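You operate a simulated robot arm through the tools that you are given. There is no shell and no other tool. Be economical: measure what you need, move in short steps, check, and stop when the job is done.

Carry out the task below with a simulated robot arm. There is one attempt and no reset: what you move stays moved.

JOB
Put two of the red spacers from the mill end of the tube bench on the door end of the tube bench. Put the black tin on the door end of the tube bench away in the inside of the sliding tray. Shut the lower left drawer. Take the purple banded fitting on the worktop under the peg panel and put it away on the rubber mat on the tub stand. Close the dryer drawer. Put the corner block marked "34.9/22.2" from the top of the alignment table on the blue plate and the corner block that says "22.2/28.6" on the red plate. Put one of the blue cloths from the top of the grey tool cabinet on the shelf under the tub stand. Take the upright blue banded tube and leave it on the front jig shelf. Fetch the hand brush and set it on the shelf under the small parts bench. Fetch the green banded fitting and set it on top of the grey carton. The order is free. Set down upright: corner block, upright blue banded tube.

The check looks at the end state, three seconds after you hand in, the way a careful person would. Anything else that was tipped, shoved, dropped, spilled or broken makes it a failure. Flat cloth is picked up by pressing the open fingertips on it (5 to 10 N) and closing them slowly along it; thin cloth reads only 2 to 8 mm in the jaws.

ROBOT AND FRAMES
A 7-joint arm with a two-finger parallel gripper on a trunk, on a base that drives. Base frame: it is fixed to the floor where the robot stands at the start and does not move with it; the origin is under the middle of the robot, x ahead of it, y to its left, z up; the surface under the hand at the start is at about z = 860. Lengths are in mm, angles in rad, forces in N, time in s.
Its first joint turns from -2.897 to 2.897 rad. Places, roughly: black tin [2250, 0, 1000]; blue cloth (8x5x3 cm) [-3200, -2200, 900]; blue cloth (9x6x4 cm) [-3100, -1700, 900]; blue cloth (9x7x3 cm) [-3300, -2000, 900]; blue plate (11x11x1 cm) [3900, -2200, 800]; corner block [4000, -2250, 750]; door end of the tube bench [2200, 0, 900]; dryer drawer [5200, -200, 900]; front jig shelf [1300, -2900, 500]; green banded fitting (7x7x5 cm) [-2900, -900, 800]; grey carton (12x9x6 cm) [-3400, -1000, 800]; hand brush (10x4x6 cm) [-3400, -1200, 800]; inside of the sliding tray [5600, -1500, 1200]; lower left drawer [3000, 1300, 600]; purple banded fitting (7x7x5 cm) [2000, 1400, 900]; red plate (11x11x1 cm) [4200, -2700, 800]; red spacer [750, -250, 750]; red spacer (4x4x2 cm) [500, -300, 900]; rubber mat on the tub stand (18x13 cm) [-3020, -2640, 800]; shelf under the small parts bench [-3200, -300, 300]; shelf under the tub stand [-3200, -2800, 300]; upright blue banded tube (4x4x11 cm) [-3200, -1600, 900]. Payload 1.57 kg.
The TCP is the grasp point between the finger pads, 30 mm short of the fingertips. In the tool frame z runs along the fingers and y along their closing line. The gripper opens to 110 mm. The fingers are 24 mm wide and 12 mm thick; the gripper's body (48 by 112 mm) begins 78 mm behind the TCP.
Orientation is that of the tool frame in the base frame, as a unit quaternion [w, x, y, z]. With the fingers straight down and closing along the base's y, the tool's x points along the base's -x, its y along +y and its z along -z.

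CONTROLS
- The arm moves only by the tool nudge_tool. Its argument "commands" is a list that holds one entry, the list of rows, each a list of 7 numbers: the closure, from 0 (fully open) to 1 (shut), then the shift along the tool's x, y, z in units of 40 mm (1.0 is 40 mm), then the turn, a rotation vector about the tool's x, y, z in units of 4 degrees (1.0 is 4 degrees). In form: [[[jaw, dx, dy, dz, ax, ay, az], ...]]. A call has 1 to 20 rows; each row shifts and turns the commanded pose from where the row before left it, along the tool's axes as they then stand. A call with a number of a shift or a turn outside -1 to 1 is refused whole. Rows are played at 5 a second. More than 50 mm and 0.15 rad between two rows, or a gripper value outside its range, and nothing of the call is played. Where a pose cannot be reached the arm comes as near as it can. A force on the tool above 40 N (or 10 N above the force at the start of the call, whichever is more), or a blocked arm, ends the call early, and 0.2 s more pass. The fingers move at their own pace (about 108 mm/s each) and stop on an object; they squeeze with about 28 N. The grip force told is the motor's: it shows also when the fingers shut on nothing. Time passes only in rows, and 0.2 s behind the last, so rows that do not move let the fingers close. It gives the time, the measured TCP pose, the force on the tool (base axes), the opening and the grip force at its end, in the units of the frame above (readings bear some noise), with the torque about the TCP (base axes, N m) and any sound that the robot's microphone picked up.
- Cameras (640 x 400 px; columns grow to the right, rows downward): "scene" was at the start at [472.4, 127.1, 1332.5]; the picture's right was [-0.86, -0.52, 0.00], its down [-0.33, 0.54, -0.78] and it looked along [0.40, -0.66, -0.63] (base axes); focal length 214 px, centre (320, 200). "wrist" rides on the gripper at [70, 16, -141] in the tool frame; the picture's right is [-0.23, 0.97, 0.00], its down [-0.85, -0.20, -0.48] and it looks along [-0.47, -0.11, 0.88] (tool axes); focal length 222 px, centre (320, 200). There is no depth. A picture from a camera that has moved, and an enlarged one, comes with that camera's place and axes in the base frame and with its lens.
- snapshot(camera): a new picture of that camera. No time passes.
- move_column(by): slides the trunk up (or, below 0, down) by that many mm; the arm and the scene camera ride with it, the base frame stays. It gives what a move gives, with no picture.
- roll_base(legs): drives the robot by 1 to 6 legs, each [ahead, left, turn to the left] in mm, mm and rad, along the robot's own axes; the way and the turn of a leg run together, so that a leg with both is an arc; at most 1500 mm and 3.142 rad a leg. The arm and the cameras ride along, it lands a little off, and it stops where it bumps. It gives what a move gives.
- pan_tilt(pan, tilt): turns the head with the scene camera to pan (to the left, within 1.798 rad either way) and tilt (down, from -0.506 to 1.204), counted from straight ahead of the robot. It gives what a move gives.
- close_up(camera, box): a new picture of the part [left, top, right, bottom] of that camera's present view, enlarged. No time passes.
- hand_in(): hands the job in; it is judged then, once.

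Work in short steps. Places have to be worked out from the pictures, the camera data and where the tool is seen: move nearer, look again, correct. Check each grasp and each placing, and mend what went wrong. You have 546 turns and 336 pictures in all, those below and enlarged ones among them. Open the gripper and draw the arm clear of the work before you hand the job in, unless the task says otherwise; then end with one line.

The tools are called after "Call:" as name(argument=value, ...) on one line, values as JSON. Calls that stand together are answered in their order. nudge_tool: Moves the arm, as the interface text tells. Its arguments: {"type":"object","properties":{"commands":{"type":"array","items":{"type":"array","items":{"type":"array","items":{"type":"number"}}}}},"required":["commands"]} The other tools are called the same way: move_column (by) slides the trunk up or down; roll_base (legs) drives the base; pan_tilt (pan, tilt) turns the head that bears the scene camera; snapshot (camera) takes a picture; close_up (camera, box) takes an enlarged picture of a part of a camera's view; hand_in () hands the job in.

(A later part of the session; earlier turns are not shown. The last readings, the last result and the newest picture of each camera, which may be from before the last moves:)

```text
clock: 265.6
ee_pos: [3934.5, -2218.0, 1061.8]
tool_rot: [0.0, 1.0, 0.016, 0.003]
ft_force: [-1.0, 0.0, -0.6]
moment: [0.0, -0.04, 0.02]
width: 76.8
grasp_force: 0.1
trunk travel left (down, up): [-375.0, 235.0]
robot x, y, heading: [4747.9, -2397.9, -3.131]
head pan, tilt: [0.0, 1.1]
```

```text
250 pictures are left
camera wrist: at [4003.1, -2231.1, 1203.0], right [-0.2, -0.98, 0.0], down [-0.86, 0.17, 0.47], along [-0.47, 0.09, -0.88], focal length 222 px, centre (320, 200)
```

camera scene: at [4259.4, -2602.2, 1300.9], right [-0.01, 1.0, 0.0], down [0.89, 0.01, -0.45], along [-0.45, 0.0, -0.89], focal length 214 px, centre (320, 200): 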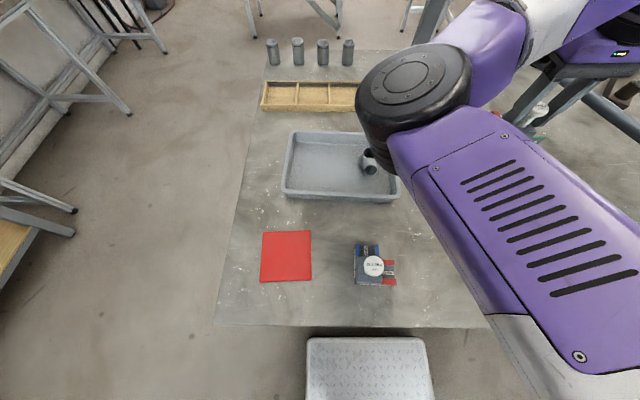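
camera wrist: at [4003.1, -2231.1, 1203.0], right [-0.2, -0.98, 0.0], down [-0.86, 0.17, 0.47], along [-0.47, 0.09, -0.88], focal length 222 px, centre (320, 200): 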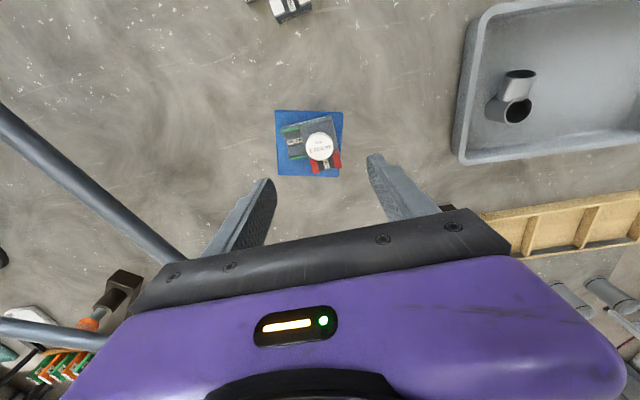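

Block A sits on the blue plate. I back the robot 120 mm and move over block C, knob ≈(4194,-2509).

Call:
nudge_tool(commands=[[[0, 0, 0, -1, 0, 0, 0], [0, 0, 0, -1, 0, 0, 0]]])

Call:
roll_base(legs=[[-140, 0, 0]])

Call:
nudge_tool(commands=[[[0, 0.37, 0.9, 0, 0, 0, 0], [0, 0.37, 0.9, 0, 0, 0, 0], [0, 0.37, 0.9, 0, 0, 0, 0], [0, 0.37, 0.9, 0, 0, 0, 0], [0, 0.37, 0.9, 0, 0, 0, 0], [0, 0.37, 0.9, 0, 0, 0, 0], [0, 0.37, 0.9, 0, 0, 0, 0], [0, 0.37, 0.9, 0, 0, 0, 0], [0, 0, 0, 1, 0, 0, 0], [0, 0, 0, 1, 0, 0, 0]]])

Call:
snapshot(camera="wrist")

```text
clock: 266.2
ee_pos: [3935.4, -2217.7, 1142.4]
tool_rot: [0.0, 1.0, 0.016, 0.003]
ft_force: [-0.2, 0.3, 0.0]
moment: [-0.01, -0.02, 0.0]
width: 110.2
grasp_force: 0.0
trunk travel left (down, up): [-375.0, 235.0]
robot x, y, heading: [4743.0, -2400.5, -3.129]
head pan, tilt: [0.0, 1.1]
```

```text
clock: 267.5
ee_pos: [4073.7, -2217.6, 1141.6]
tool_rot: [0.0, 1.0, 0.017, 0.001]
ft_force: [0.8, -0.3, 0.0]
moment: [-0.02, 0.01, 0.01]
width: 109.8
grasp_force: 0.0
trunk travel left (down, up): [-375.0, 235.0]
robot x, y, heading: [4884.7, -2392.3, -3.129]
head pan, tilt: [0.0, 1.1]
```

```text
clock: 268.9
ee_pos: [4176.2, -2350.7, 1141.3]
tool_rot: [0.004, 0.996, -0.086, 0.001]
ft_force: [0.5, -0.4, 0.5]
moment: [0.01, -0.02, 0.0]
width: 110.0
grasp_force: 0.0
trunk travel left (down, up): [-375.0, 235.0]
robot x, y, heading: [4886.7, -2392.9, -3.13]
head pan, tilt: [0.0, 1.1]
stopped in row 7: the arm was blocked; the commanded pose is now the measured one
```

```text
249 pictures are left
camera wrist: at [4239.8, -2376.8, 1282.8], right [-0.39, -0.92, 0.01], down [-0.81, 0.35, 0.47], along [-0.44, 0.18, -0.88], focal length 222 px, centre (320, 200)
```

wrist: 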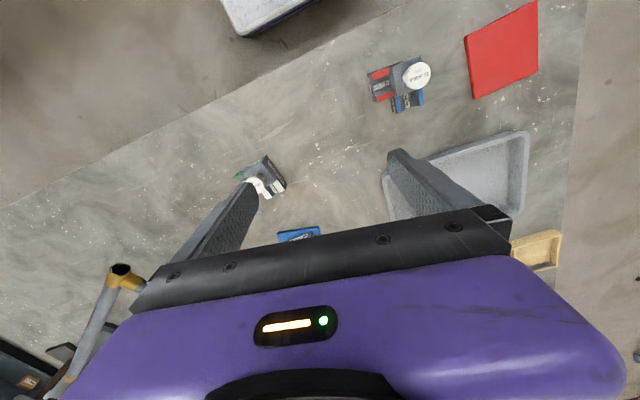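

The left-side elbow jams against the head mast. I back into free space and repeat a tilt with the hand to the robot's right, hoping to flip the elbow back.

Call:
roll_base(legs=[[-330, 0, 0]])

Call:
nudge_tool(commands=[[[0, -0.5, -0.8, 0, 0, 0, -0.9], [0, -0.5, -0.8, 0, 0, 0, -0.9], [0, -0.5, -0.8, 0, 0, 0, -0.9], [0, -0.5, -0.8, 0, 0, 0, 0], [0, -0.5, -0.8, 0, 0, 0, 0], [0, -0.5, -0.8, 0, 0, 0, 0], [0, -0.3, -0.9, 0, 0, 0, 0], [0, 0, -1, 0, 0, 0, 0]]])

Call:
pan_tilt(pan=-0.4, tilt=0.4)

Call:
snapshot(camera="scene")

```text
clock: 271.1
ee_pos: [4481.5, -2348.2, 1143.2]
tool_rot: [0.003, 0.996, -0.085, 0.001]
ft_force: [0.2, -0.7, -0.1]
moment: [0.04, 0.02, -0.03]
width: 110.1
grasp_force: 0.0
trunk travel left (down, up): [-375.0, 235.0]
robot x, y, heading: [5193.7, -2394.4, -3.127]
head pan, tilt: [0.0, 1.1]
stopped in leg 1: the robot was blocked; the commanded pose is now the measured one
```

```text
clock: 272.9
ee_pos: [4354.4, -2077.7, 1142.0]
tool_rot: [0.003, 1.0, 0.009, 0.001]
ft_force: [0.3, -0.6, -0.3]
moment: [0.06, -0.02, 0.04]
width: 109.9
grasp_force: 0.0
trunk travel left (down, up): [-375.0, 235.0]
robot x, y, heading: [5186.8, -2391.2, -3.133]
head pan, tilt: [0.0, 1.1]
```

```text
clock: 273.9
ee_pos: [4354.8, -2076.0, 1142.4]
tool_rot: [0.004, 1.0, 0.009, 0.002]
ft_force: [0.5, 0.2, 0.1]
moment: [-0.02, 0.03, -0.04]
width: 109.9
grasp_force: 0.0
trunk travel left (down, up): [-375.0, 235.0]
robot x, y, heading: [5188.8, -2391.6, -3.131]
head pan, tilt: [-0.4, 0.4]
```

```text
248 pictures are left
camera scene: at [4680.5, -2561.8, 1357.7], right [0.38, 0.93, 0.0], down [0.36, -0.15, -0.92], along [-0.85, 0.35, -0.39], focal length 214 px, centre (320, 200)
```

scene: 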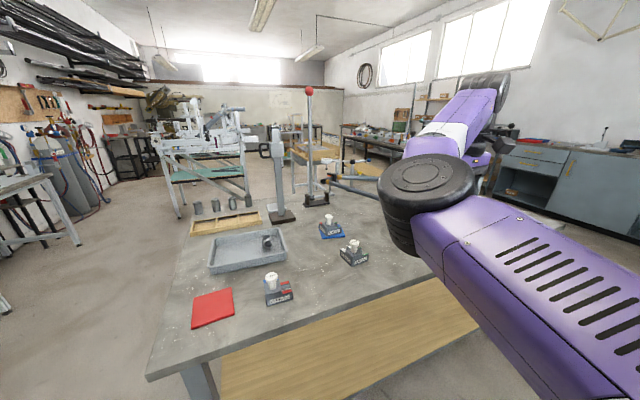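

Now tilt there and watch the elbow.

Call:
nudge_tool(commands=[[[0, 0, 0, 0, 0, -1, 0], [0, 0, 0, 0, 0, -1, 0], [0, 0, 0, 0, 0, -1, 0], [0, 0, 0, 0, 0, -1, 0], [0, 0, 0, 0, 0, -1, 0], [0, 0, 0, 0, 0, -1, 0], [0, 0, 0, 0, 0, -1, 0], [0, 0, 0, 0, 0, -1, 0], [0, 0, 0, 0, 0, -1, 0], [0, 0, 0, 0, 0, -1, 0], [0, 0, 0, 0, 0, -1, 0], [0, 0, 0, 0, 0, -1, 0], [0, 0, 0, 0, 0, -1, 0], [0, 0, 0, 0, 0, -1, 0], [0, 0, 0, 0, 0, -1, 0]]])

Call:
snapshot(camera="scene")

```text
clock: 277.1
ee_pos: [4356.6, -2075.0, 1141.2]
tool_rot: [0.008, 0.866, 0.006, -0.5]
ft_force: [-0.1, -0.7, -0.3]
moment: [0.01, 0.02, 0.0]
width: 110.2
grasp_force: 0.1
trunk travel left (down, up): [-375.0, 235.0]
robot x, y, heading: [5190.1, -2396.1, -3.13]
head pan, tilt: [-0.4, 0.4]
```

```text
247 pictures are left
camera scene: at [4680.6, -2561.8, 1357.8], right [0.38, 0.93, 0.0], down [0.36, -0.15, -0.92], along [-0.85, 0.35, -0.39], focal length 214 px, centre (320, 200)
```

scene: 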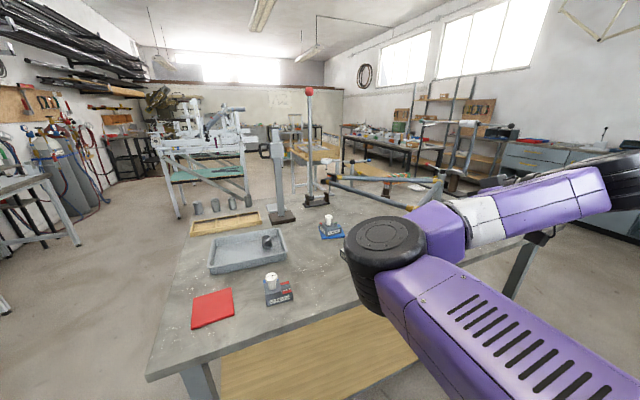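

Elbow stays left. I untilt and try a large counter-clockwise yaw of the hand, which should drag the elbow back over.

Call:
nudge_tool(commands=[[[0, 0, 0, 0, 0, 1, 0], [0, 0, 0, 0, 0, 1, 0], [0, 0, 0, 0, 0, 1, 0], [0, 0, 0, 0, 0, 1, 0], [0, 0, 0, 0, 0, 1, 0], [0, 0, 0, 0, 0, 1, 0], [0, 0, 0, 0, 0, 1, 0], [0, 0, 0, 0, 0, 1, 0], [0, 0, 0, 0, 0, 1, 0], [0, 0, 0, 0, 0, 1, 0], [0, 0, 0, 0, 0, 1, 0], [0, 0, 0, 0, 0, 1, 0], [0, 0, 0, 0, 0, 1, 0], [0, 0, 0, 0, 0, 1, 0], [0, 0, 0, 0, 0, 1, 0]]])

Call:
nudge_tool(commands=[[[0, 0, 0, 0, 0, 0, -1], [0, 0, 0, 0, 0, 0, -1], [0, 0, 0, 0, 0, 0, -1], [0, 0, 0, 0, 0, 0, -1], [0, 0, 0, 0, 0, 0, -1], [0, 0, 0, 0, 0, 0, -1], [0, 0, 0, 0, 0, 0, -1], [0, 0, 0, 0, 0, 0, -1], [0, 0, 0, 0, 0, 0, -1], [0, 0, 0, 0, 0, 0, -1], [0, 0, 0, 0, 0, 0, -1], [0, 0, 0, 0, 0, 0, -1], [0, 0, 0, 0, 0, 0, -1], [0, 0, 0, 0, 0, 0, -1], [0, 0, 0, 0, 0, 0, -1], [0, 0, 0, 0, 0, 0, -1], [0, 0, 0, 0, 0, 0, -1], [0, 0, 0, 0, 0, 0, -1], [0, 0, 0, 0, 0, 0, -1], [0, 0, 0, 0, 0, 0, -1]]])

Call:
snapshot(camera="scene")

```text
clock: 280.3
ee_pos: [4355.9, -2074.9, 1140.5]
tool_rot: [0.004, 1.0, 0.009, 0.001]
ft_force: [-0.3, -0.2, 0.0]
moment: [-0.01, 0.02, -0.01]
width: 110.1
grasp_force: 0.0
trunk travel left (down, up): [-375.0, 235.0]
robot x, y, heading: [5190.1, -2396.6, -3.128]
head pan, tilt: [-0.4, 0.4]
```

```text
clock: 284.5
ee_pos: [4355.8, -2075.4, 1140.9]
tool_rot: [0.004, 0.759, 0.651, -0.002]
ft_force: [0.0, 0.1, 0.1]
moment: [-0.02, 0.03, -0.02]
width: 109.9
grasp_force: 0.1
trunk travel left (down, up): [-375.0, 235.0]
robot x, y, heading: [5194.1, -2389.1, -3.127]
head pan, tilt: [-0.4, 0.4]
```

```text
246 pictures are left
camera scene: at [4680.5, -2561.8, 1357.8], right [0.38, 0.93, 0.0], down [0.36, -0.15, -0.92], along [-0.85, 0.35, -0.39], focal length 214 px, centre (320, 200)
```

scene: 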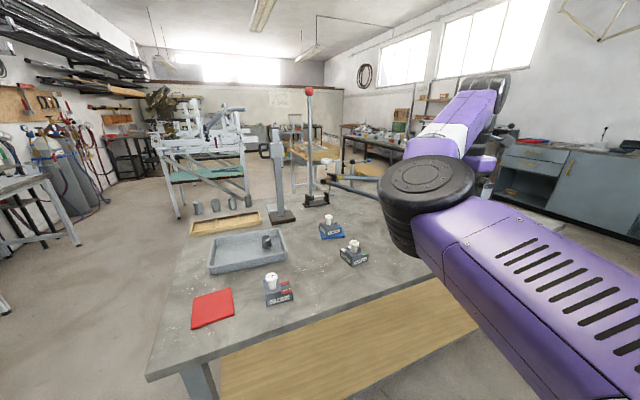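

Call:
nudge_tool(commands=[[[0, 0, 0, 0, 0, 0, -1], [0, 0, 0, 0, 0, 0, -1], [0, 0, 0, 0, 0, 0, -1], [0, 0, 0, 0, 0, 0, -1], [0, 0, 0, 0, 0, 0, -1], [0, 0, 0, 0, 0, 0, -1], [0, 0, 0, 0, 0, 0, -1], [0, 0, 0, 0, 0, 0, -1], [0, 0, 0, 0, 0, 0, -1], [0, 0, 0, 0, 0, 0, -1], [0, 0, 0, 0, 0, 0, -1], [0, 0, 0, 0, 0, 0, -1], [0, 0, 0, 0, 0, 0, -1], [0, 0, 0, 0, 0, 0, -1], [0, 0, 0, 0, 0, 0, -1], [0, 0, 0, 0, 0, 0, -1], [0, 0, 0, 0, 0, 0, -1], [0, 0, 0, 0, 0, 0, -1], [0, 0, 0, 0, 0, 0, -1], [0, 0, 0, 0, 0, 0, -1]]])

Call:
snapshot(camera="scene")

```text
clock: 288.9
ee_pos: [4307.3, -2066.9, 1114.7]
tool_rot: [0.036, 0.413, 0.91, -0.01]
ft_force: [1.1, 0.3, -0.4]
moment: [0.0, -0.02, -0.02]
width: 110.3
grasp_force: 0.2
out of reach, approached as far as the arm can: row 6, 7, 8, 11, 12, 13, 14, 15, 16, 17, 18, 19, 20
trunk travel left (down, up): [-375.0, 235.0]
robot x, y, heading: [5191.5, -2392.3, -3.126]
head pan, tilt: [-0.4, 0.4]
stopped in row 20: the arm was blocked; the commanded pose is now the measured one
```

```text
245 pictures are left
camera scene: at [4680.6, -2561.7, 1357.8], right [0.38, 0.93, 0.0], down [0.36, -0.15, -0.92], along [-0.85, 0.35, -0.39], focal length 214 px, centre (320, 200)
```

scene: 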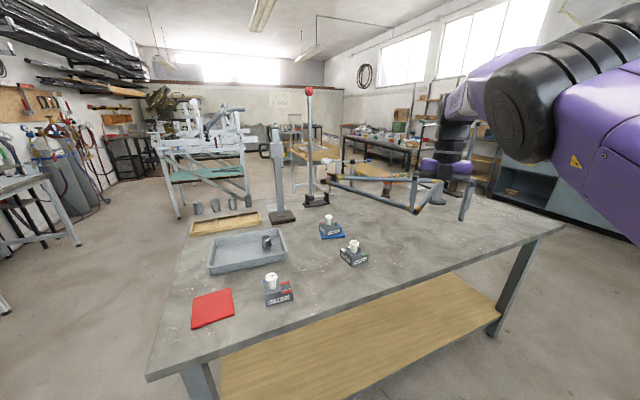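

It worked: the elbow came up over. I unwind the yaw.

Call:
nudge_tool(commands=[[[0, 0, 0, 0, 0, 0, 1], [0, 0, 0, 0, 0, 0, 1], [0, 0, 0, 0, 0, 0, 1], [0, 0, 0, 0, 0, 0, 1], [0, 0, 0, 0, 0, 0, 1], [0, 0, 0, 0, 0, 0, 1], [0, 0, 0, 0, 0, 0, 1], [0, 0, 0, 0, 0, 0, 1], [0, 0, 0, 0, 0, 0, 1], [0, 0, 0, 0, 0, 0, 1], [0, 0, 0, 0, 0, 0, 1], [0, 0, 0, 0, 0, 0, 1], [0, 0, 0, 0, 0, 0, 1], [0, 0, 0, 0, 0, 0, 1], [0, 0, 0, 0, 0, 0, 1], [0, 0, 0, 0, 0, 0, 1], [0, 0, 0, 0, 0, 0, 1], [0, 0, 0, 0, 0, 0, 1], [0, 0, 0, 0, 0, 0, 1], [0, 0, 0, 0, 0, 0, 1]]])

Call:
nudge_tool(commands=[[[0, 0, 0, -0.8, 0, 0, 1], [0, 0, 0, -0.8, 0, 0, 1], [0, 0, 0, 0, 0, 0, 1], [0, 0, 0, 0, 0, 0, 1], [0, 0, 0, 0, 0, 0, 1], [0, 0, 0, 0, 0, 0, 1], [0, 0, 0, 0, 0, 0, 1], [0, 0, 0, 0, 0, 0, 1], [0, 0, 0, 0, 0, 0, 1], [0, 0, 0, 0, 0, 0, 1], [0, 0, 0, 0, 0, 0, 1], [0, 0, 0, 0, 0, 0, 1], [0, 0, 0, 0, 0, 0, 0.8]]])

Call:
snapshot(camera="scene")

```text
clock: 293.1
ee_pos: [4306.8, -2065.2, 1118.6]
tool_rot: [0.03, 0.901, 0.432, 0.014]
ft_force: [0.2, -0.2, 0.2]
moment: [0.02, -0.01, 0.04]
width: 110.1
grasp_force: 0.1
trunk travel left (down, up): [-375.0, 235.0]
robot x, y, heading: [5190.9, -2389.8, -3.128]
head pan, tilt: [-0.4, 0.4]
```

```text
clock: 295.9
ee_pos: [4303.3, -2065.0, 1182.1]
tool_rot: [0.023, 0.999, 0.001, 0.026]
ft_force: [0.1, 0.5, -0.2]
moment: [0.02, -0.02, 0.0]
width: 109.7
grasp_force: 0.1
trunk travel left (down, up): [-375.0, 235.0]
robot x, y, heading: [5186.6, -2393.0, -3.13]
head pan, tilt: [-0.4, 0.4]
```

```text
244 pictures are left
camera scene: at [4680.5, -2561.7, 1357.8], right [0.38, 0.93, 0.0], down [0.36, -0.15, -0.92], along [-0.85, 0.35, -0.39], focal length 214 px, centre (320, 200)
```

scene: 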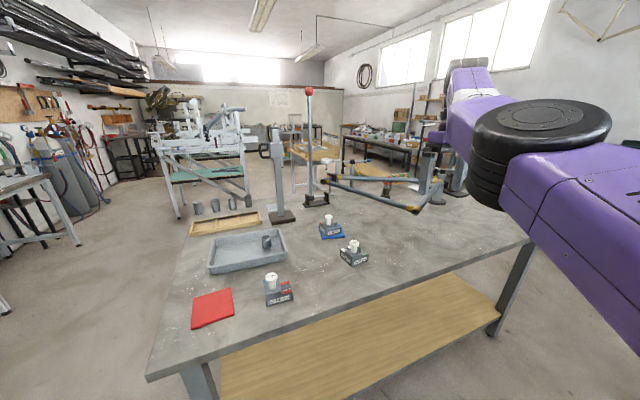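

Better. I repeat once more with a bigger overdrive.

Call:
nudge_tool(commands=[[[0, 0, 0, 0, 0, 0, -1], [0, 0, 0, 0, 0, 0, -1], [0, 0, 0, 0, 0, 0, -1], [0, 0, 0, 0, 0, 0, -1], [0, 0, 0, 0, 0, 0, -1], [0, 0, 0, 0, 0, 0, -1], [0, 0, 0, 0, 0, 0, -1], [0, 0, 0, 0, 0, 0, -1], [0, 0, 0, 0, 0, 0, -1], [0, 0, 0, 0, 0, 0, -1], [0, 0, 0, 0, 0, 0, -1], [0, 0, 0, 0, 0, 0, -1], [0, 0, 0, 0, 0, 0, -1], [0, 0, 0, 0, 0, 0, -1], [0, 0, 0, 0, 0, 0, -1], [0, 0, 0, 0, 0, 0, -1], [0, 0, 0, 0, 0, 0, -1], [0, 0, 0, 0, 0, 0, -1], [0, 0, 0, 0, 0, 0, -1], [0, 0, 0, 0, 0, 0, -1]]])

Call:
nudge_tool(commands=[[[0, 0, 0, 0, 0, 0, -1], [0, 0, 0, 0, 0, 0, -1], [0, 0, 0, 0, 0, 0, -1], [0, 0, 0, 0, 0, 0, -1], [0, 0, 0, 0, 0, 0, -1], [0, 0, 0, 0, 0, 0, -1], [0, 0, 0, 0, 0, 0, -1], [0, 0, 0, 0, 0, 0, -1], [0, 0, 0, 0, 0, 0, -1], [0, 0, 0, 0, 0, 0, -1], [0, 0, 0, 0, 0, 0, -1], [0, 0, 0, 0, 0, 0, -1], [0, 0, 0, 0, 0, 0, -1], [0, 0, 0, 0, 0, 0, -1], [0, 0, 0, 0, 0, 0, -1], [0, 0, 0, 0, 0, 0, -1], [0, 0, 0, 0, 0, 0, -1], [0, 0, 0, 0, 0, 0, -1], [0, 0, 0, 0, 0, 0, -1], [0, 0, 0, 0, 0, 0, -1]]])

Call:
nudge_tool(commands=[[[0, 0, 0, 0, 0, 0, -1], [0, 0, 0, 0, 0, 0, -1], [0, 0, 0, 0, 0, 0, -1], [0, 0, 0, 0, 0, 0, -1], [0, 0, 0, 0, 0, 0, -1], [0, 0, 0, 0, 0, 0, -1], [0, 0, 0, 0, 0, 0, -1], [0, 0, 0, 0, 0, 0, -1]]])

Call:
snapshot(camera="scene")

```text
clock: 300.1
ee_pos: [4303.5, -2064.6, 1183.0]
tool_rot: [0.033, 0.765, 0.643, 0.005]
ft_force: [0.0, 0.0, -1.2]
moment: [0.02, -0.01, -0.02]
width: 110.0
grasp_force: 0.0
trunk travel left (down, up): [-375.0, 235.0]
robot x, y, heading: [5189.5, -2392.3, -3.131]
head pan, tilt: [-0.4, 0.4]
```

```text
clock: 304.3
ee_pos: [4295.0, -2059.5, 1192.3]
tool_rot: [0.016, 0.324, 0.946, -0.01]
ft_force: [0.3, 0.1, -0.2]
moment: [-0.05, 0.0, 0.02]
width: 110.2
grasp_force: 0.0
out of reach, approached as far as the arm can: row 13, 16, 17, 18, 19, 20
trunk travel left (down, up): [-375.0, 235.0]
robot x, y, heading: [5188.9, -2391.9, -3.13]
head pan, tilt: [-0.4, 0.4]
```

```text
clock: 306.1
ee_pos: [4295.7, -2059.1, 1192.5]
tool_rot: [0.015, 0.321, 0.947, -0.01]
ft_force: [-0.4, 0.0, -0.2]
moment: [-0.03, 0.01, -0.02]
width: 110.0
grasp_force: 0.1
out of reach, approached as far as the arm can: row 1, 2, 3, 4, 5, 6, 7, 8
trunk travel left (down, up): [-375.0, 235.0]
robot x, y, heading: [5192.2, -2394.5, -3.128]
head pan, tilt: [-0.4, 0.4]
```

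```text
243 pictures are left
camera scene: at [4680.5, -2561.7, 1357.8], right [0.38, 0.93, 0.0], down [0.36, -0.15, -0.92], along [-0.85, 0.35, -0.39], focal length 214 px, centre (320, 200)
```

scene: 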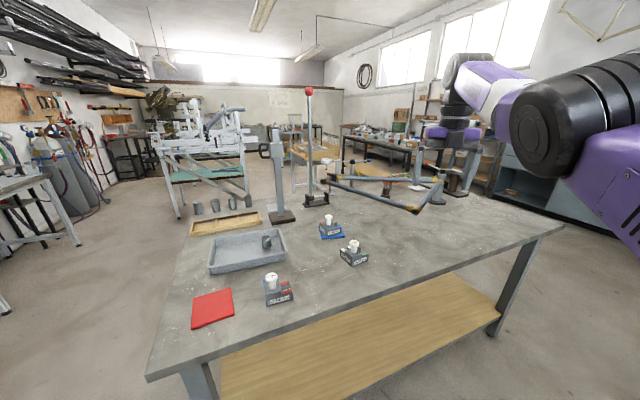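

Elbow is up now. I unwind only part way (to closing along x) and then level.

Call:
nudge_tool(commands=[[[0, 0, 0, 0, 0, 0, 1], [0, 0, 0, 0, 0, 0, 1], [0, 0, 0, 0, 0, 0, 1], [0, 0, 0, 0, 0, 0, 1], [0, 0, 0, 0, 0, 0, 1], [0, 0, 0, 0, 0, 0, 1], [0, 0, 0, 0, 0, 0, 1], [0, 0, 0, 0, 0, 0, 1], [0, 0, 0, 0, 0, 0, 1], [0, 0, 0, 0, 0, 0, 1], [0, 0, 0, 0, 0, 0, 1], [0, 0, 0, 0, 0, 0, 1], [0, 0, 0, 0, 0, 0, 0.7]]])

Call:
snapshot(camera="scene")

```text
clock: 308.9
ee_pos: [4297.5, -2058.3, 1191.7]
tool_rot: [0.019, 0.696, 0.717, -0.002]
ft_force: [-0.3, 0.4, 0.1]
moment: [-0.01, 0.01, -0.02]
width: 110.1
grasp_force: 0.0
trunk travel left (down, up): [-375.0, 235.0]
robot x, y, heading: [5192.2, -2391.2, -3.133]
head pan, tilt: [-0.4, 0.4]
```

```text
242 pictures are left
camera scene: at [4680.5, -2561.7, 1357.8], right [0.38, 0.93, 0.0], down [0.36, -0.15, -0.92], along [-0.85, 0.35, -0.39], focal length 214 px, centre (320, 200)
```

scene: 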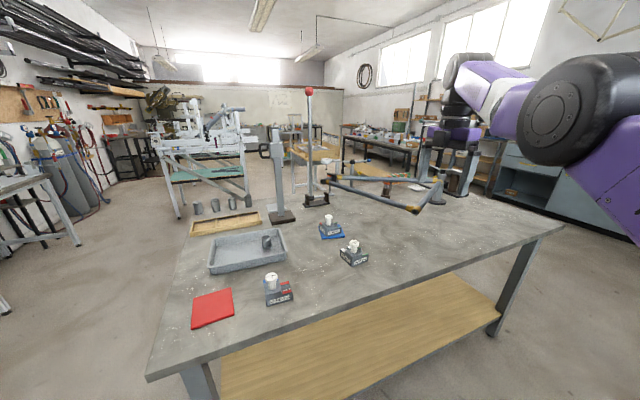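

Call:
nudge_tool(commands=[[[0, -0.75, 0.37, 0, 0.34, 0.42, 0], [0, -0.75, 0.37, 0, 0, 0, 0], [0, -0.75, 0.37, 0, 0, 0, 0], [0, -0.75, 0.37, 0, 0, 0, 0], [0, -0.75, 0.37, 0, 0, 0, 0], [0, -0.75, 0.37, 0, 0, 0, 0], [0, -0.75, 0.37, 0, 0, 0, 0], [0, -0.75, 0.37, 0, 0, 0, 0], [0, -0.75, 0.37, 0, 0, 0, 0], [0, -0.75, 0.37, 0, 0, 0, 0]]])

Call:
roll_base(legs=[[300, 0, 0]])

Call:
snapshot(camera="wrist")

Call:
snapshot(camera="scene")

```text
clock: 311.1
ee_pos: [4266.9, -2154.1, 1255.6]
tool_rot: [-0.004, 0.695, 0.719, -0.001]
ft_force: [0.2, -0.4, 0.5]
moment: [0.01, 0.0, 0.0]
width: 109.9
grasp_force: 0.0
out of reach, approached as far as the arm can: row 1, 2, 3, 4, 5, 6, 7, 8, 9, 10
trunk travel left (down, up): [-375.0, 235.0]
robot x, y, heading: [5192.3, -2396.2, -3.13]
head pan, tilt: [-0.4, 0.4]
```

```text
clock: 313.2
ee_pos: [3959.5, -2157.5, 1256.7]
tool_rot: [-0.004, 0.695, 0.719, -0.001]
ft_force: [0.4, 0.1, -1.4]
moment: [0.0, 0.0, -0.02]
width: 110.1
grasp_force: 0.0
trunk travel left (down, up): [-375.0, 235.0]
robot x, y, heading: [4881.9, -2396.4, -3.126]
head pan, tilt: [-0.4, 0.4]
```

```text
241 pictures are left
camera wrist: at [3973.6, -2087.2, 1396.4], right [0.98, -0.2, -0.01], down [-0.17, -0.86, 0.48], along [-0.1, -0.47, -0.88], focal length 222 px, centre (320, 200)
```

wrist: 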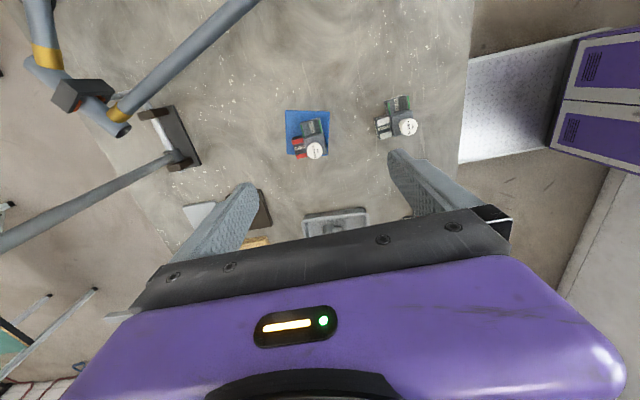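

```text
240 pictures are left
camera scene: at [4373.0, -2565.4, 1357.8], right [0.38, 0.93, 0.0], down [0.36, -0.15, -0.92], along [-0.85, 0.35, -0.39], focal length 214 px, centre (320, 200)
```

scene: 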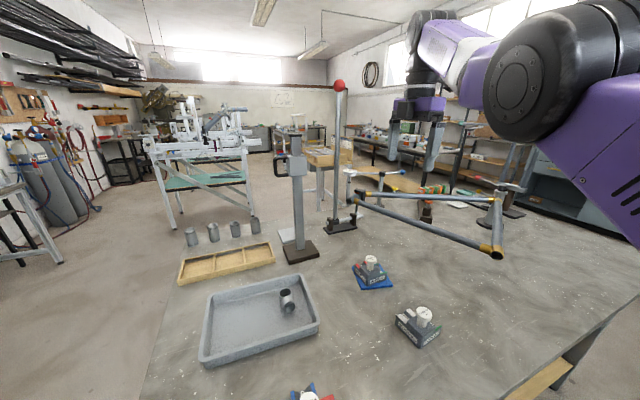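

The arm is limited at this yaw; I unwind the remaining yaw and test retracting.

Call:
nudge_tool(commands=[[[0, 0, 0, 0, 0, 0, 1], [0, 0, 0, 0, 0, 0, 1], [0, 0, 0, 0, 0, 0, 1], [0, 0, 0, 0, 0, 0, 1], [0, 0, 0, 0, 0, 0, 1], [0, 0, 0, 0, 0, 0, 1], [0, 0, 0, 0, 0, 0, 1], [0, 0, 0, 0, 0, 0, 1], [0, 0, 0, 0, 0, 0, 1], [0, 0, 0, 0, 0, 0, 1], [0, 0, 0, 0, 0, 0, 1], [0, 0, 0, 0, 0, 0, 1], [0, 0, 0, 0, 0, 0, 1], [0, 0, 0, 0, 0, 0, 1], [0, 0, 0, 0, 0, 0, 1], [0, 0, 0, 0, 0, 0, 1], [0, 0, 0, 0, 0, 0, 1], [0, 0, 0, 0, 0, 0, 1], [0, 0, 0, 0, 0, 0, 1], [0, 0, 0, 0, 0, 0, 1]]])

Call:
nudge_tool(commands=[[[0, 1, 0, 0, 0, 0, 1], [0, 1, 0, 0, 0, 0, 1], [0, 1, 0, 0, 0, 0, 0.6], [0, 1, 0, 0, 0, 0, 0], [0, 1, 0, 0, 0, 0, 0]]])

Call:
snapshot(camera="scene")

```text
clock: 317.4
ee_pos: [3959.9, -2158.2, 1257.8]
tool_rot: [-0.003, 0.995, 0.103, -0.005]
ft_force: [0.0, 0.3, 0.0]
moment: [0.0, 0.01, 0.0]
width: 110.0
grasp_force: 0.0
trunk travel left (down, up): [-375.0, 235.0]
robot x, y, heading: [4882.9, -2399.7, -3.127]
head pan, tilt: [-0.4, 0.4]
```

```text
clock: 318.6
ee_pos: [4007.7, -2087.5, 1300.9]
tool_rot: [-0.008, 0.999, 0.035, -0.023]
ft_force: [-0.7, -0.5, -0.4]
moment: [-0.02, 0.0, 0.03]
width: 110.1
grasp_force: 0.0
out of reach, approached as far as the arm can: row 1, 2, 3, 4, 5
trunk travel left (down, up): [-375.0, 235.0]
robot x, y, heading: [4881.3, -2395.6, -3.131]
head pan, tilt: [-0.4, 0.4]
```

```text
239 pictures are left
camera scene: at [4373.0, -2565.5, 1357.8], right [0.38, 0.93, 0.0], down [0.36, -0.15, -0.92], along [-0.85, 0.35, -0.39], focal length 214 px, centre (320, 200)
```

scene: 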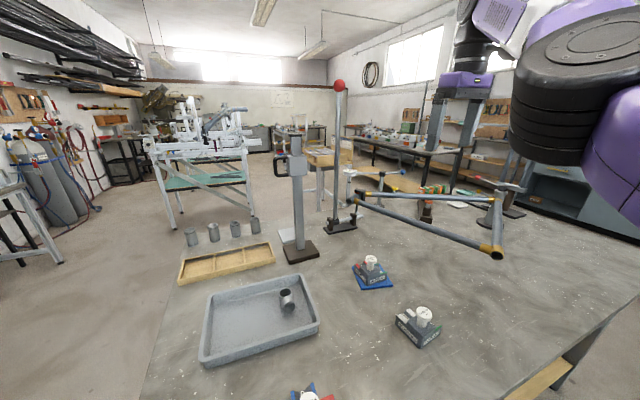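

The arm is fully stretched at this height, a singular pose, which explains the refusal. Moving downward bends the elbow again; I go down and sideways and see which way it bends.

Call:
nudge_tool(commands=[[[0, 0.2, 0.3, 0.9, 0, 0, 0], [0, 0.2, 0.3, 0.9, 0, 0, 0], [0, 0.2, 0.3, 0.9, 0, 0, 0], [0, 0.2, 0.3, 0.9, 0, 0, 0]]])

Call:
snapshot(camera="scene")

```text
clock: 319.6
ee_pos: [3978.0, -2083.3, 1245.3]
tool_rot: [-0.01, 0.999, 0.036, -0.022]
ft_force: [-0.4, -0.4, -0.1]
moment: [-0.01, 0.0, 0.02]
width: 110.0
grasp_force: 0.1
out of reach, approached as far as the arm can: row 1, 2, 3, 4
trunk travel left (down, up): [-375.0, 235.0]
robot x, y, heading: [4878.3, -2395.1, -3.126]
head pan, tilt: [-0.4, 0.4]
```

```text
238 pictures are left
camera scene: at [4372.9, -2565.4, 1357.8], right [0.38, 0.93, 0.0], down [0.36, -0.15, -0.92], along [-0.85, 0.35, -0.39], focal length 214 px, centre (320, 200)
```

scene: 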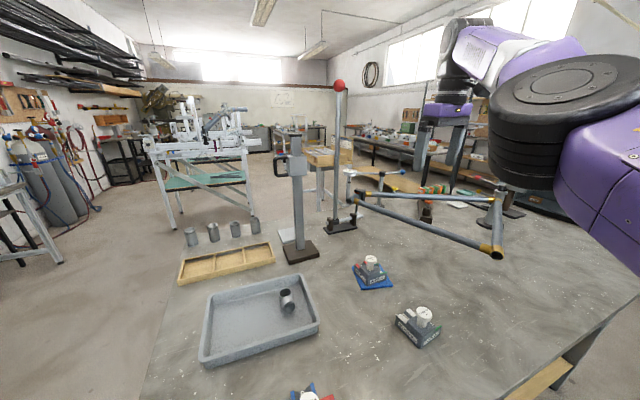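

The arm is straight, so its elbow side can be pumped round: I roll the hand about the arm axis while straight, bend there, then un-roll.

Call:
nudge_tool(commands=[[[0, 0, 0, 0, -1, 0, 0], [0, 0, 0, 0, -1, 0, 0], [0, 0, 0, 0, -1, 0, 0], [0, 0, 0, 0, -1, 0, 0], [0, 0, 0, 0, -1, 0, 0], [0, 0, 0, 0, -1, 0, 0], [0, 0, 0, 0, -1, 0, 0], [0, 0, 0, 0, -1, 0, 0], [0, 0, 0, 0, -1, 0, 0], [0, 0, 0, 0, -1, 0, 0], [0, 0, 0, 0, -1, 0, 0], [0, 0, 0, 0, -1, 0, 0], [0, 0, 0, 0, -1, 0, 0], [0, 0, 0, 0, -1, 0, 0], [0, 0, 0, 0, -1, 0, 0], [0, 0, 0, 0, -1, 0, 0]]])

Call:
snapshot(camera="scene")

```text
clock: 323.0
ee_pos: [4006.0, -2107.9, 1240.7]
tool_rot: [0.164, 0.986, 0.039, -0.017]
ft_force: [-0.3, -0.5, -0.8]
moment: [-0.01, 0.01, 0.02]
width: 109.9
grasp_force: 0.0
out of reach, approached as far as the arm can: row 1, 2, 3, 4, 5, 6, 7, 8, 9, 10, 11, 12, 13, 14, 15, 16
trunk travel left (down, up): [-375.0, 235.0]
robot x, y, heading: [4881.7, -2396.1, -3.132]
head pan, tilt: [-0.4, 0.4]
```

```text
237 pictures are left
camera scene: at [4372.9, -2565.4, 1357.8], right [0.38, 0.93, 0.0], down [0.36, -0.15, -0.92], along [-0.85, 0.35, -0.39], focal length 214 px, centre (320, 200)
```

scene: 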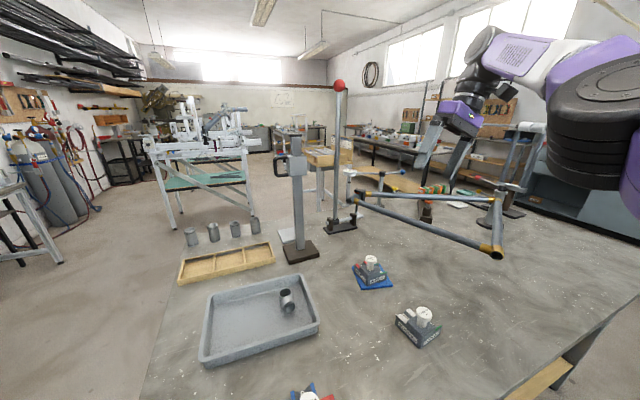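

Something is at a joint limit here. I un-roll and yaw clockwise to back the arm out of it.

Call:
nudge_tool(commands=[[[0, 0, 0, 0, 1, 0, 0], [0, 0, 0, 0, 1, 0, 0], [0, 0, 0, 0, 1, 0, 0], [0, 0, 0, 0, 1, 0, 0], [0, 0, 0, 0, 0.7, 0, 1], [0, 0, 0, 0, 0, 0, 1], [0, 0, 0, 0, 0, 0, 1], [0, 0, 0, 0, 0, 0, 1], [0, 0, 0, 0, 0, 0, 1], [0, 0, 0, 0, 0, 0, 1], [0, 0, 0, 0, 0, 0, 1], [0, 0, 0, 0, 0, 0, 1], [0, 0, 0, 0, 0, 0, 1], [0, 0, 0, 0, 0, 0, 1], [0, 0, 0, 0, 0, 0, 1], [0, 0, 0, 0, 0, 0, 1]]])

Call:
nudge_tool(commands=[[[0, 0, 0, 1, 0, 0, 0], [0, 0, 0, 1, 0, 0, 0], [0, 0, 0, 1, 0, 0, 0]]])

Call:
snapshot(camera="scene")

```text
clock: 326.4
ee_pos: [4007.5, -2108.8, 1239.8]
tool_rot: [0.01, 0.927, -0.374, -0.019]
ft_force: [0.5, 0.3, -0.2]
moment: [0.01, -0.01, -0.01]
width: 109.8
grasp_force: 0.0
trunk travel left (down, up): [-375.0, 235.0]
robot x, y, heading: [4883.8, -2399.2, -3.129]
head pan, tilt: [-0.4, 0.4]
```

```text
clock: 327.2
ee_pos: [4000.5, -2110.9, 1117.3]
tool_rot: [0.009, 0.927, -0.374, -0.02]
ft_force: [0.7, 0.1, -0.4]
moment: [0.0, 0.01, -0.02]
width: 109.9
grasp_force: 0.2
trunk travel left (down, up): [-375.0, 235.0]
robot x, y, heading: [4882.5, -2393.9, -3.128]
head pan, tilt: [-0.4, 0.4]
```

```text
236 pictures are left
camera scene: at [4373.2, -2565.5, 1358.0], right [0.38, 0.93, 0.0], down [0.36, -0.15, -0.92], along [-0.85, 0.35, -0.39], focal length 214 px, centre (320, 200)
```

scene: 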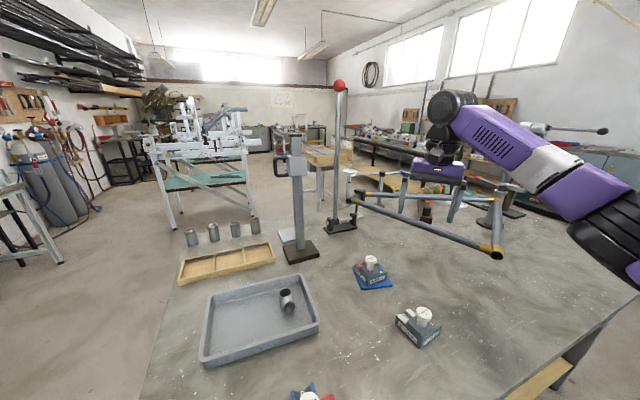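

Excellent: now the elbow is on the right as at the start. I yaw back and test retracting.

Call:
nudge_tool(commands=[[[0, 0, 0, 0, 0, 0, -1], [0, 0, 0, 0, 0, 0, -1], [0, 0, 0, 0, 0, 0, -1], [0, 0, 0, 0, 0, 0, -1], [0, 0, 0, 0, 0, 0, -1], [0, 0, 0, 0, 0, 0, -1], [0, 0, 0, 0, 0, 0, -1], [0, 0, 0, 0, 0, 0, -1], [0, 0, 0, 0, 0, 0, -1], [0, 0, 0, 0, 0, 0, -1], [0, 0, 0, 0, 0, 0, -1]]])

Call:
nudge_tool(commands=[[[0, 0.8, 0.3, 0, 0, 0, 0], [0, 0.8, 0.3, 0, 0, 0, 0], [0, 0.8, 0.4, 0, 0, 0, 0], [0, 0.8, 0.4, 0, 0, 0, 0], [0, 0.8, 0.4, 0, 0, 0, 0]]])

Call:
snapshot(camera="scene")

```text
clock: 329.6
ee_pos: [4002.2, -2109.6, 1119.7]
tool_rot: [0.002, 1.0, 0.002, -0.022]
ft_force: [-0.4, -0.1, -0.6]
moment: [0.0, 0.0, -0.01]
width: 109.9
grasp_force: 0.0
trunk travel left (down, up): [-375.0, 235.0]
robot x, y, heading: [4879.9, -2393.6, -3.126]
head pan, tilt: [-0.4, 0.4]
```

```text
clock: 330.8
ee_pos: [4161.9, -2182.6, 1114.6]
tool_rot: [0.0, 1.0, 0.001, -0.022]
ft_force: [0.5, 0.5, 0.1]
moment: [-0.01, -0.01, 0.02]
width: 109.7
grasp_force: 0.0
trunk travel left (down, up): [-375.0, 235.0]
robot x, y, heading: [4883.6, -2394.8, -3.128]
head pan, tilt: [-0.4, 0.4]
```

```text
235 pictures are left
camera scene: at [4372.7, -2565.4, 1357.7], right [0.38, 0.93, 0.0], down [0.36, -0.15, -0.92], along [-0.85, 0.35, -0.39], focal length 214 px, centre (320, 200)
```

scene: 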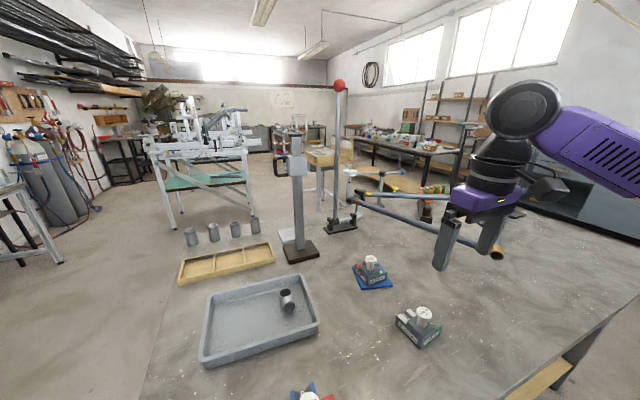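

Normal behaviour restored. I level and move over block C at about (4194,-2509).

Call:
nudge_tool(commands=[[[0, 0.09, 0.905, 0, 0, 0.63, 0], [0, 0.09, 0.905, 0, 0, 0, 0], [0, 0.09, 0.905, 0, 0, 0, 0], [0, 0.09, 0.905, 0, 0, 0, 0], [0, 0.09, 0.905, 0, 0, 0, 0], [0, 0.09, 0.905, 0, 0, 0, 0], [0, 0.09, 0.905, 0, 0, 0, 0], [0, 0.09, 0.905, 0, 0, 0, 0], [0, 0.09, 0.905, 0, 0, 0, 0], [0, 0, 0, 0.8, 0, 0, 0], [0, 0, 0, 0.8, 0, 0, 0]]])

Call:
snapshot(camera="wrist")

```text
clock: 333.2
ee_pos: [4196.1, -2508.2, 1049.4]
tool_rot: [0.001, 1.0, 0.002, 0.0]
ft_force: [1.0, 0.6, 1.0]
moment: [0.0, 0.03, 0.02]
width: 110.0
grasp_force: 0.1
trunk travel left (down, up): [-375.0, 235.0]
robot x, y, heading: [4886.1, -2390.9, -3.127]
head pan, tilt: [-0.4, 0.4]
```

```text
234 pictures are left
camera wrist: at [4264.3, -2523.8, 1189.2], right [-0.22, -0.97, 0.0], down [-0.86, 0.2, 0.48], along [-0.47, 0.11, -0.88], focal length 222 px, centre (320, 200)
```

wrist: 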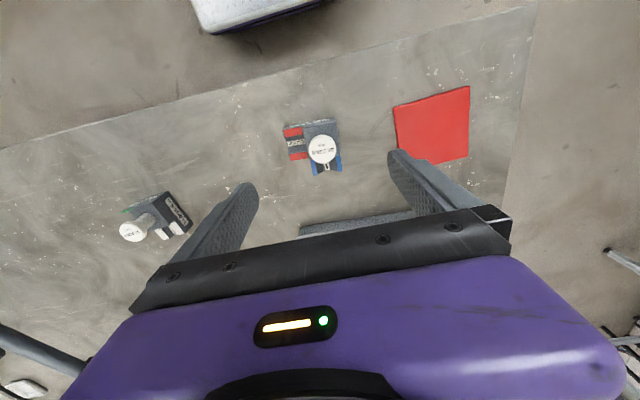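

Knob at (4189,-2509). Descend with 65 mm opening and grip as before.

Call:
nudge_tool(commands=[[[0.4, -0.17, 0.02, 0.9, 0, 0, 0], [0.4, 0, 0, 0.9, 0, 0, 0], [0.4, 0, 0, 0.8, 0, 0, 0], [0.4, 0, 0, 0.5, 0, 0, 0], [0.4, 0, 0, 0.25, 0, 0, 0], [0.4, 0, 0, 0, 0, 0, 0]]])

Call:
snapshot(camera="wrist")

```text
clock: 334.6
ee_pos: [4185.9, -2509.4, 916.0]
tool_rot: [0.001, 1.0, 0.0, 0.0]
ft_force: [0.9, 0.3, -0.6]
moment: [0.04, -0.02, -0.05]
width: 65.8
grasp_force: 0.0
trunk travel left (down, up): [-375.0, 235.0]
robot x, y, heading: [4881.2, -2396.5, -3.128]
head pan, tilt: [-0.4, 0.4]
```

```text
233 pictures are left
camera wrist: at [4255.5, -2523.6, 1055.7], right [-0.23, -0.97, 0.0], down [-0.86, 0.2, 0.48], along [-0.47, 0.11, -0.88], focal length 222 px, centre (320, 200)
```

wrist: 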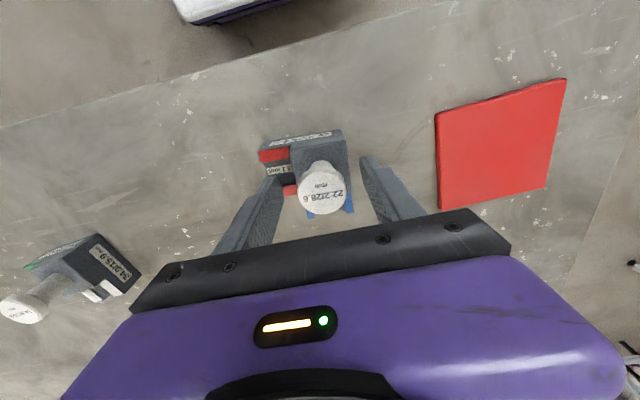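

Call:
nudge_tool(commands=[[[0.6, 0, 0, 0.03, 0, 0, 0], [1, 0, 0, 0, 0, 0, 0], [1, 0, 0, 0, 0, 0, 0], [1, 0, 0, 0, 0, 0, 0], [1, 0, 0, -0.5, 0, 0, 0], [1, 0, 0, -1, 0, 0, 0], [1, 0, 0, -0.5, 0, 0, 0], [1, 0, 0, 0, 0, 0, 0]]])

Call:
snapshot(camera="wrist")

```text
clock: 336.4
ee_pos: [4186.3, -2508.5, 994.5]
tool_rot: [0.001, 1.0, 0.001, 0.001]
ft_force: [0.4, -0.3, -2.0]
moment: [-0.02, 0.01, 0.01]
width: 45.3
grasp_force: 27.9
trunk travel left (down, up): [-375.0, 235.0]
robot x, y, heading: [4884.0, -2393.4, -3.13]
head pan, tilt: [-0.4, 0.4]
```

```text
232 pictures are left
camera wrist: at [4254.2, -2523.3, 1134.6], right [-0.23, -0.97, 0.0], down [-0.86, 0.2, 0.48], along [-0.47, 0.11, -0.88], focal length 222 px, centre (320, 200)
```

wrist: 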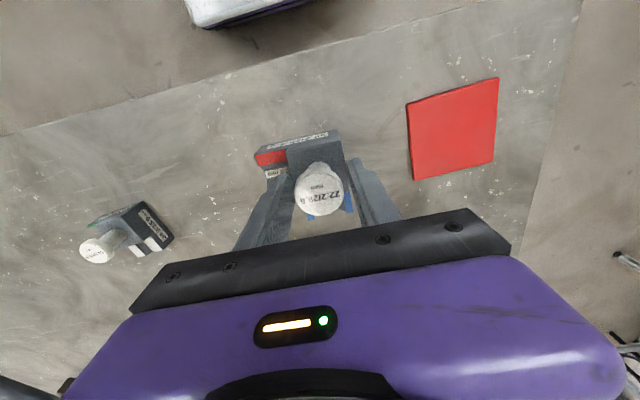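

Held. I carry it to the red plate: knob target (4178,-2684), and check.

Call:
nudge_tool(commands=[[[1, -0.04, 0.88, 0, 0, 0, 0], [1, -0.04, 0.88, 0, 0, 0, 0], [1, -0.04, 0.88, 0, 0, 0, 0], [1, -0.04, 0.88, 0, 0, 0, 0], [1, -0.04, 0.87, 0, 0, 0, 0], [1, 0, 0, 0.9, 0, 0, 0], [1, 0, 0, 0.6, 0, 0, 0], [1, 0, 0, 0, 0, 0, 0]]])

Call:
snapshot(camera="wrist")

```text
clock: 338.2
ee_pos: [4178.5, -2684.4, 935.0]
tool_rot: [0.001, 1.0, 0.002, 0.001]
ft_force: [-0.1, 0.0, -1.7]
moment: [0.02, -0.02, -0.01]
width: 45.4
grasp_force: 28.2
trunk travel left (down, up): [-375.0, 235.0]
robot x, y, heading: [4881.8, -2393.9, -3.13]
head pan, tilt: [-0.4, 0.4]
```

```text
231 pictures are left
camera wrist: at [4246.7, -2699.2, 1074.5], right [-0.23, -0.97, 0.0], down [-0.86, 0.2, 0.48], along [-0.47, 0.11, -0.88], focal length 222 px, centre (320, 200)
```

wrist: 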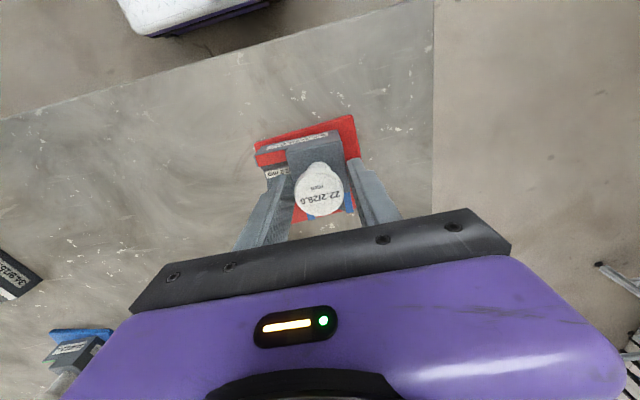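

Slightly +y again; shift -6 mm, +4 mm x, then lower to contact.

Call:
nudge_tool(commands=[[[1, 0.1, 0.17, 0, 0, 0, 0], [1, 0, 0, 0.17, 0, 0, 0], [1, 0, 0, 0.05, 0, 0, 0], [1, 0, 0, 0, 0, 0, 0]]])

Call:
nudge_tool(commands=[[[1, 0, 0, 0.05, 0, 0, 0], [1, 0, 0, 0.05, 0, 0, 0], [1, 0, 0, 0, 0, 0, 0]]])

```text
clock: 339.2
ee_pos: [4183.7, -2690.1, 927.2]
tool_rot: [0.001, 1.0, 0.001, 0.0]
ft_force: [0.0, -0.6, -1.2]
moment: [0.02, -0.01, 0.03]
width: 45.5
grasp_force: 27.9
trunk travel left (down, up): [-375.0, 235.0]
robot x, y, heading: [4881.2, -2395.5, -3.129]
head pan, tilt: [-0.4, 0.4]
```

```text
clock: 340.0
ee_pos: [4183.5, -2689.7, 923.4]
tool_rot: [0.001, 1.0, 0.002, -0.001]
ft_force: [0.1, -1.2, 28.1]
moment: [-0.02, 0.05, -0.03]
width: 45.9
grasp_force: 28.1
trunk travel left (down, up): [-375.0, 235.0]
robot x, y, heading: [4881.9, -2396.2, -3.131]
head pan, tilt: [-0.4, 0.4]
```

Contact. Relieve slightly, release and rise.

Call:
nudge_tool(commands=[[[1, 0, 0, -0.04, 0, 0, 0], [0.5, 0, 0, 0, 0, 0, 0], [0.42, 0, 0, 0, 0, 0, 0], [0.42, 0, 0, 0, 0, 0, 0], [0.42, 0, 0, -0.5, 0, 0, 0], [0.42, 0, 0, -1, 0, 0, 0], [0.42, 0, 0, -1, 0, 0, 0], [0.3, 0, 0, -1, 0, 0, 0], [0.3, 0, 0, -1, 0, 0, 0]]])

Call:
snapshot(camera="wrist")

```text
clock: 342.0
ee_pos: [4184.6, -2690.2, 1100.8]
tool_rot: [0.0, 1.0, 0.001, 0.001]
ft_force: [0.7, 0.7, -0.7]
moment: [-0.02, -0.03, 0.03]
width: 77.0
grasp_force: 0.0
trunk travel left (down, up): [-375.0, 235.0]
robot x, y, heading: [4882.1, -2394.4, -3.128]
head pan, tilt: [-0.4, 0.4]
```

```text
230 pictures are left
camera wrist: at [4251.5, -2705.6, 1240.7], right [-0.23, -0.97, 0.0], down [-0.86, 0.2, 0.48], along [-0.47, 0.11, -0.88], focal length 222 px, centre (320, 200)
```

wrist: 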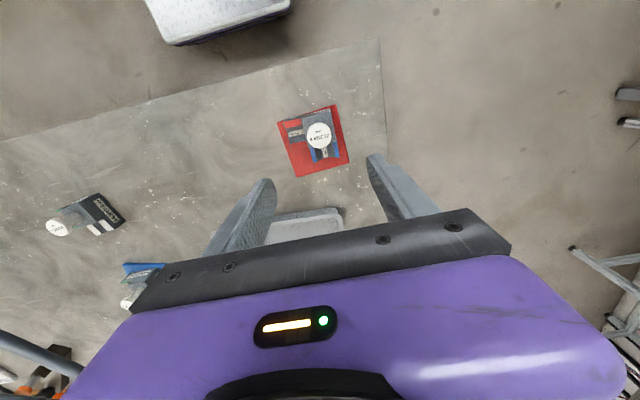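

Both corner blocks are placed. Next the purple fitting: I centre and raise the hand, then drive out of the aisle.

Call:
nudge_tool(commands=[[[0, 0, -0.92, -0.3, 0, 0, 0], [0, 0, -0.92, -0.3, 0, 0, 0], [0, 0, -0.92, -0.3, 0, 0, 0], [0, 0, -0.92, -0.3, 0, 0, 0], [0, 0, -0.92, -0.3, 0, 0, 0], [0, 0, -0.92, -0.3, 0, 0, 0], [0, 0, -0.92, -0.3, 0, 0, 0], [0, 0, -0.92, -0.3, 0, 0, 0]]])

Call:
roll_base(legs=[[0, 0, -1.571], [0, 140, 0], [1250, 0, 0], [1250, 0, 0], [0, 0, 1.571]])

Call:
pan_tilt(pan=-0.1, tilt=0.4)

Call:
snapshot(camera="scene")

```text
clock: 343.8
ee_pos: [4183.1, -2395.2, 1197.4]
tool_rot: [0.001, 1.0, 0.002, 0.0]
ft_force: [-0.2, -0.1, 0.7]
moment: [0.03, 0.01, 0.0]
width: 110.2
grasp_force: 0.1
trunk travel left (down, up): [-375.0, 235.0]
robot x, y, heading: [4880.8, -2397.2, -3.128]
head pan, tilt: [-0.4, 0.4]
```

```text
clock: 364.3
ee_pos: [3944.3, 63.5, 1197.6]
tool_rot: [0.001, 1.0, 0.002, 0.0]
ft_force: [0.0, -0.2, -0.5]
moment: [0.02, -0.01, 0.0]
width: 110.1
grasp_force: 0.1
trunk travel left (down, up): [-375.0, 235.0]
robot x, y, heading: [4641.1, 64.3, -3.126]
head pan, tilt: [-0.4, 0.4]
```

```text
clock: 365.1
ee_pos: [3943.3, 63.1, 1196.9]
tool_rot: [0.002, 1.0, 0.003, 0.0]
ft_force: [0.5, -0.1, -0.2]
moment: [0.01, 0.03, -0.01]
width: 110.2
grasp_force: 0.0
trunk travel left (down, up): [-375.0, 235.0]
robot x, y, heading: [4645.6, 64.7, -3.126]
head pan, tilt: [-0.099, 0.4]
```

```text
229 pictures are left
camera scene: at [4128.7, -133.9, 1357.8], right [0.08, 1.0, 0.0], down [0.39, -0.03, -0.92], along [-0.92, 0.08, -0.39], focal length 214 px, centre (320, 200)
```

scene: 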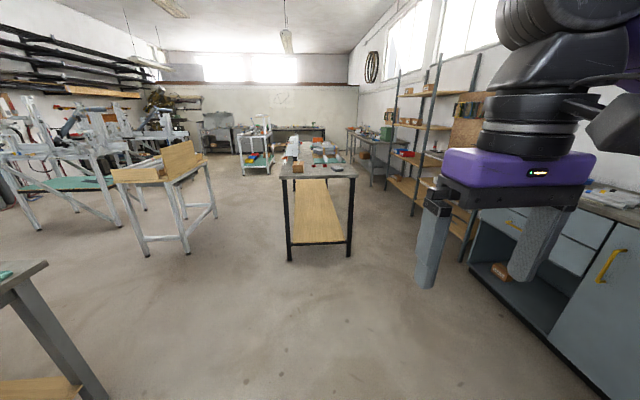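

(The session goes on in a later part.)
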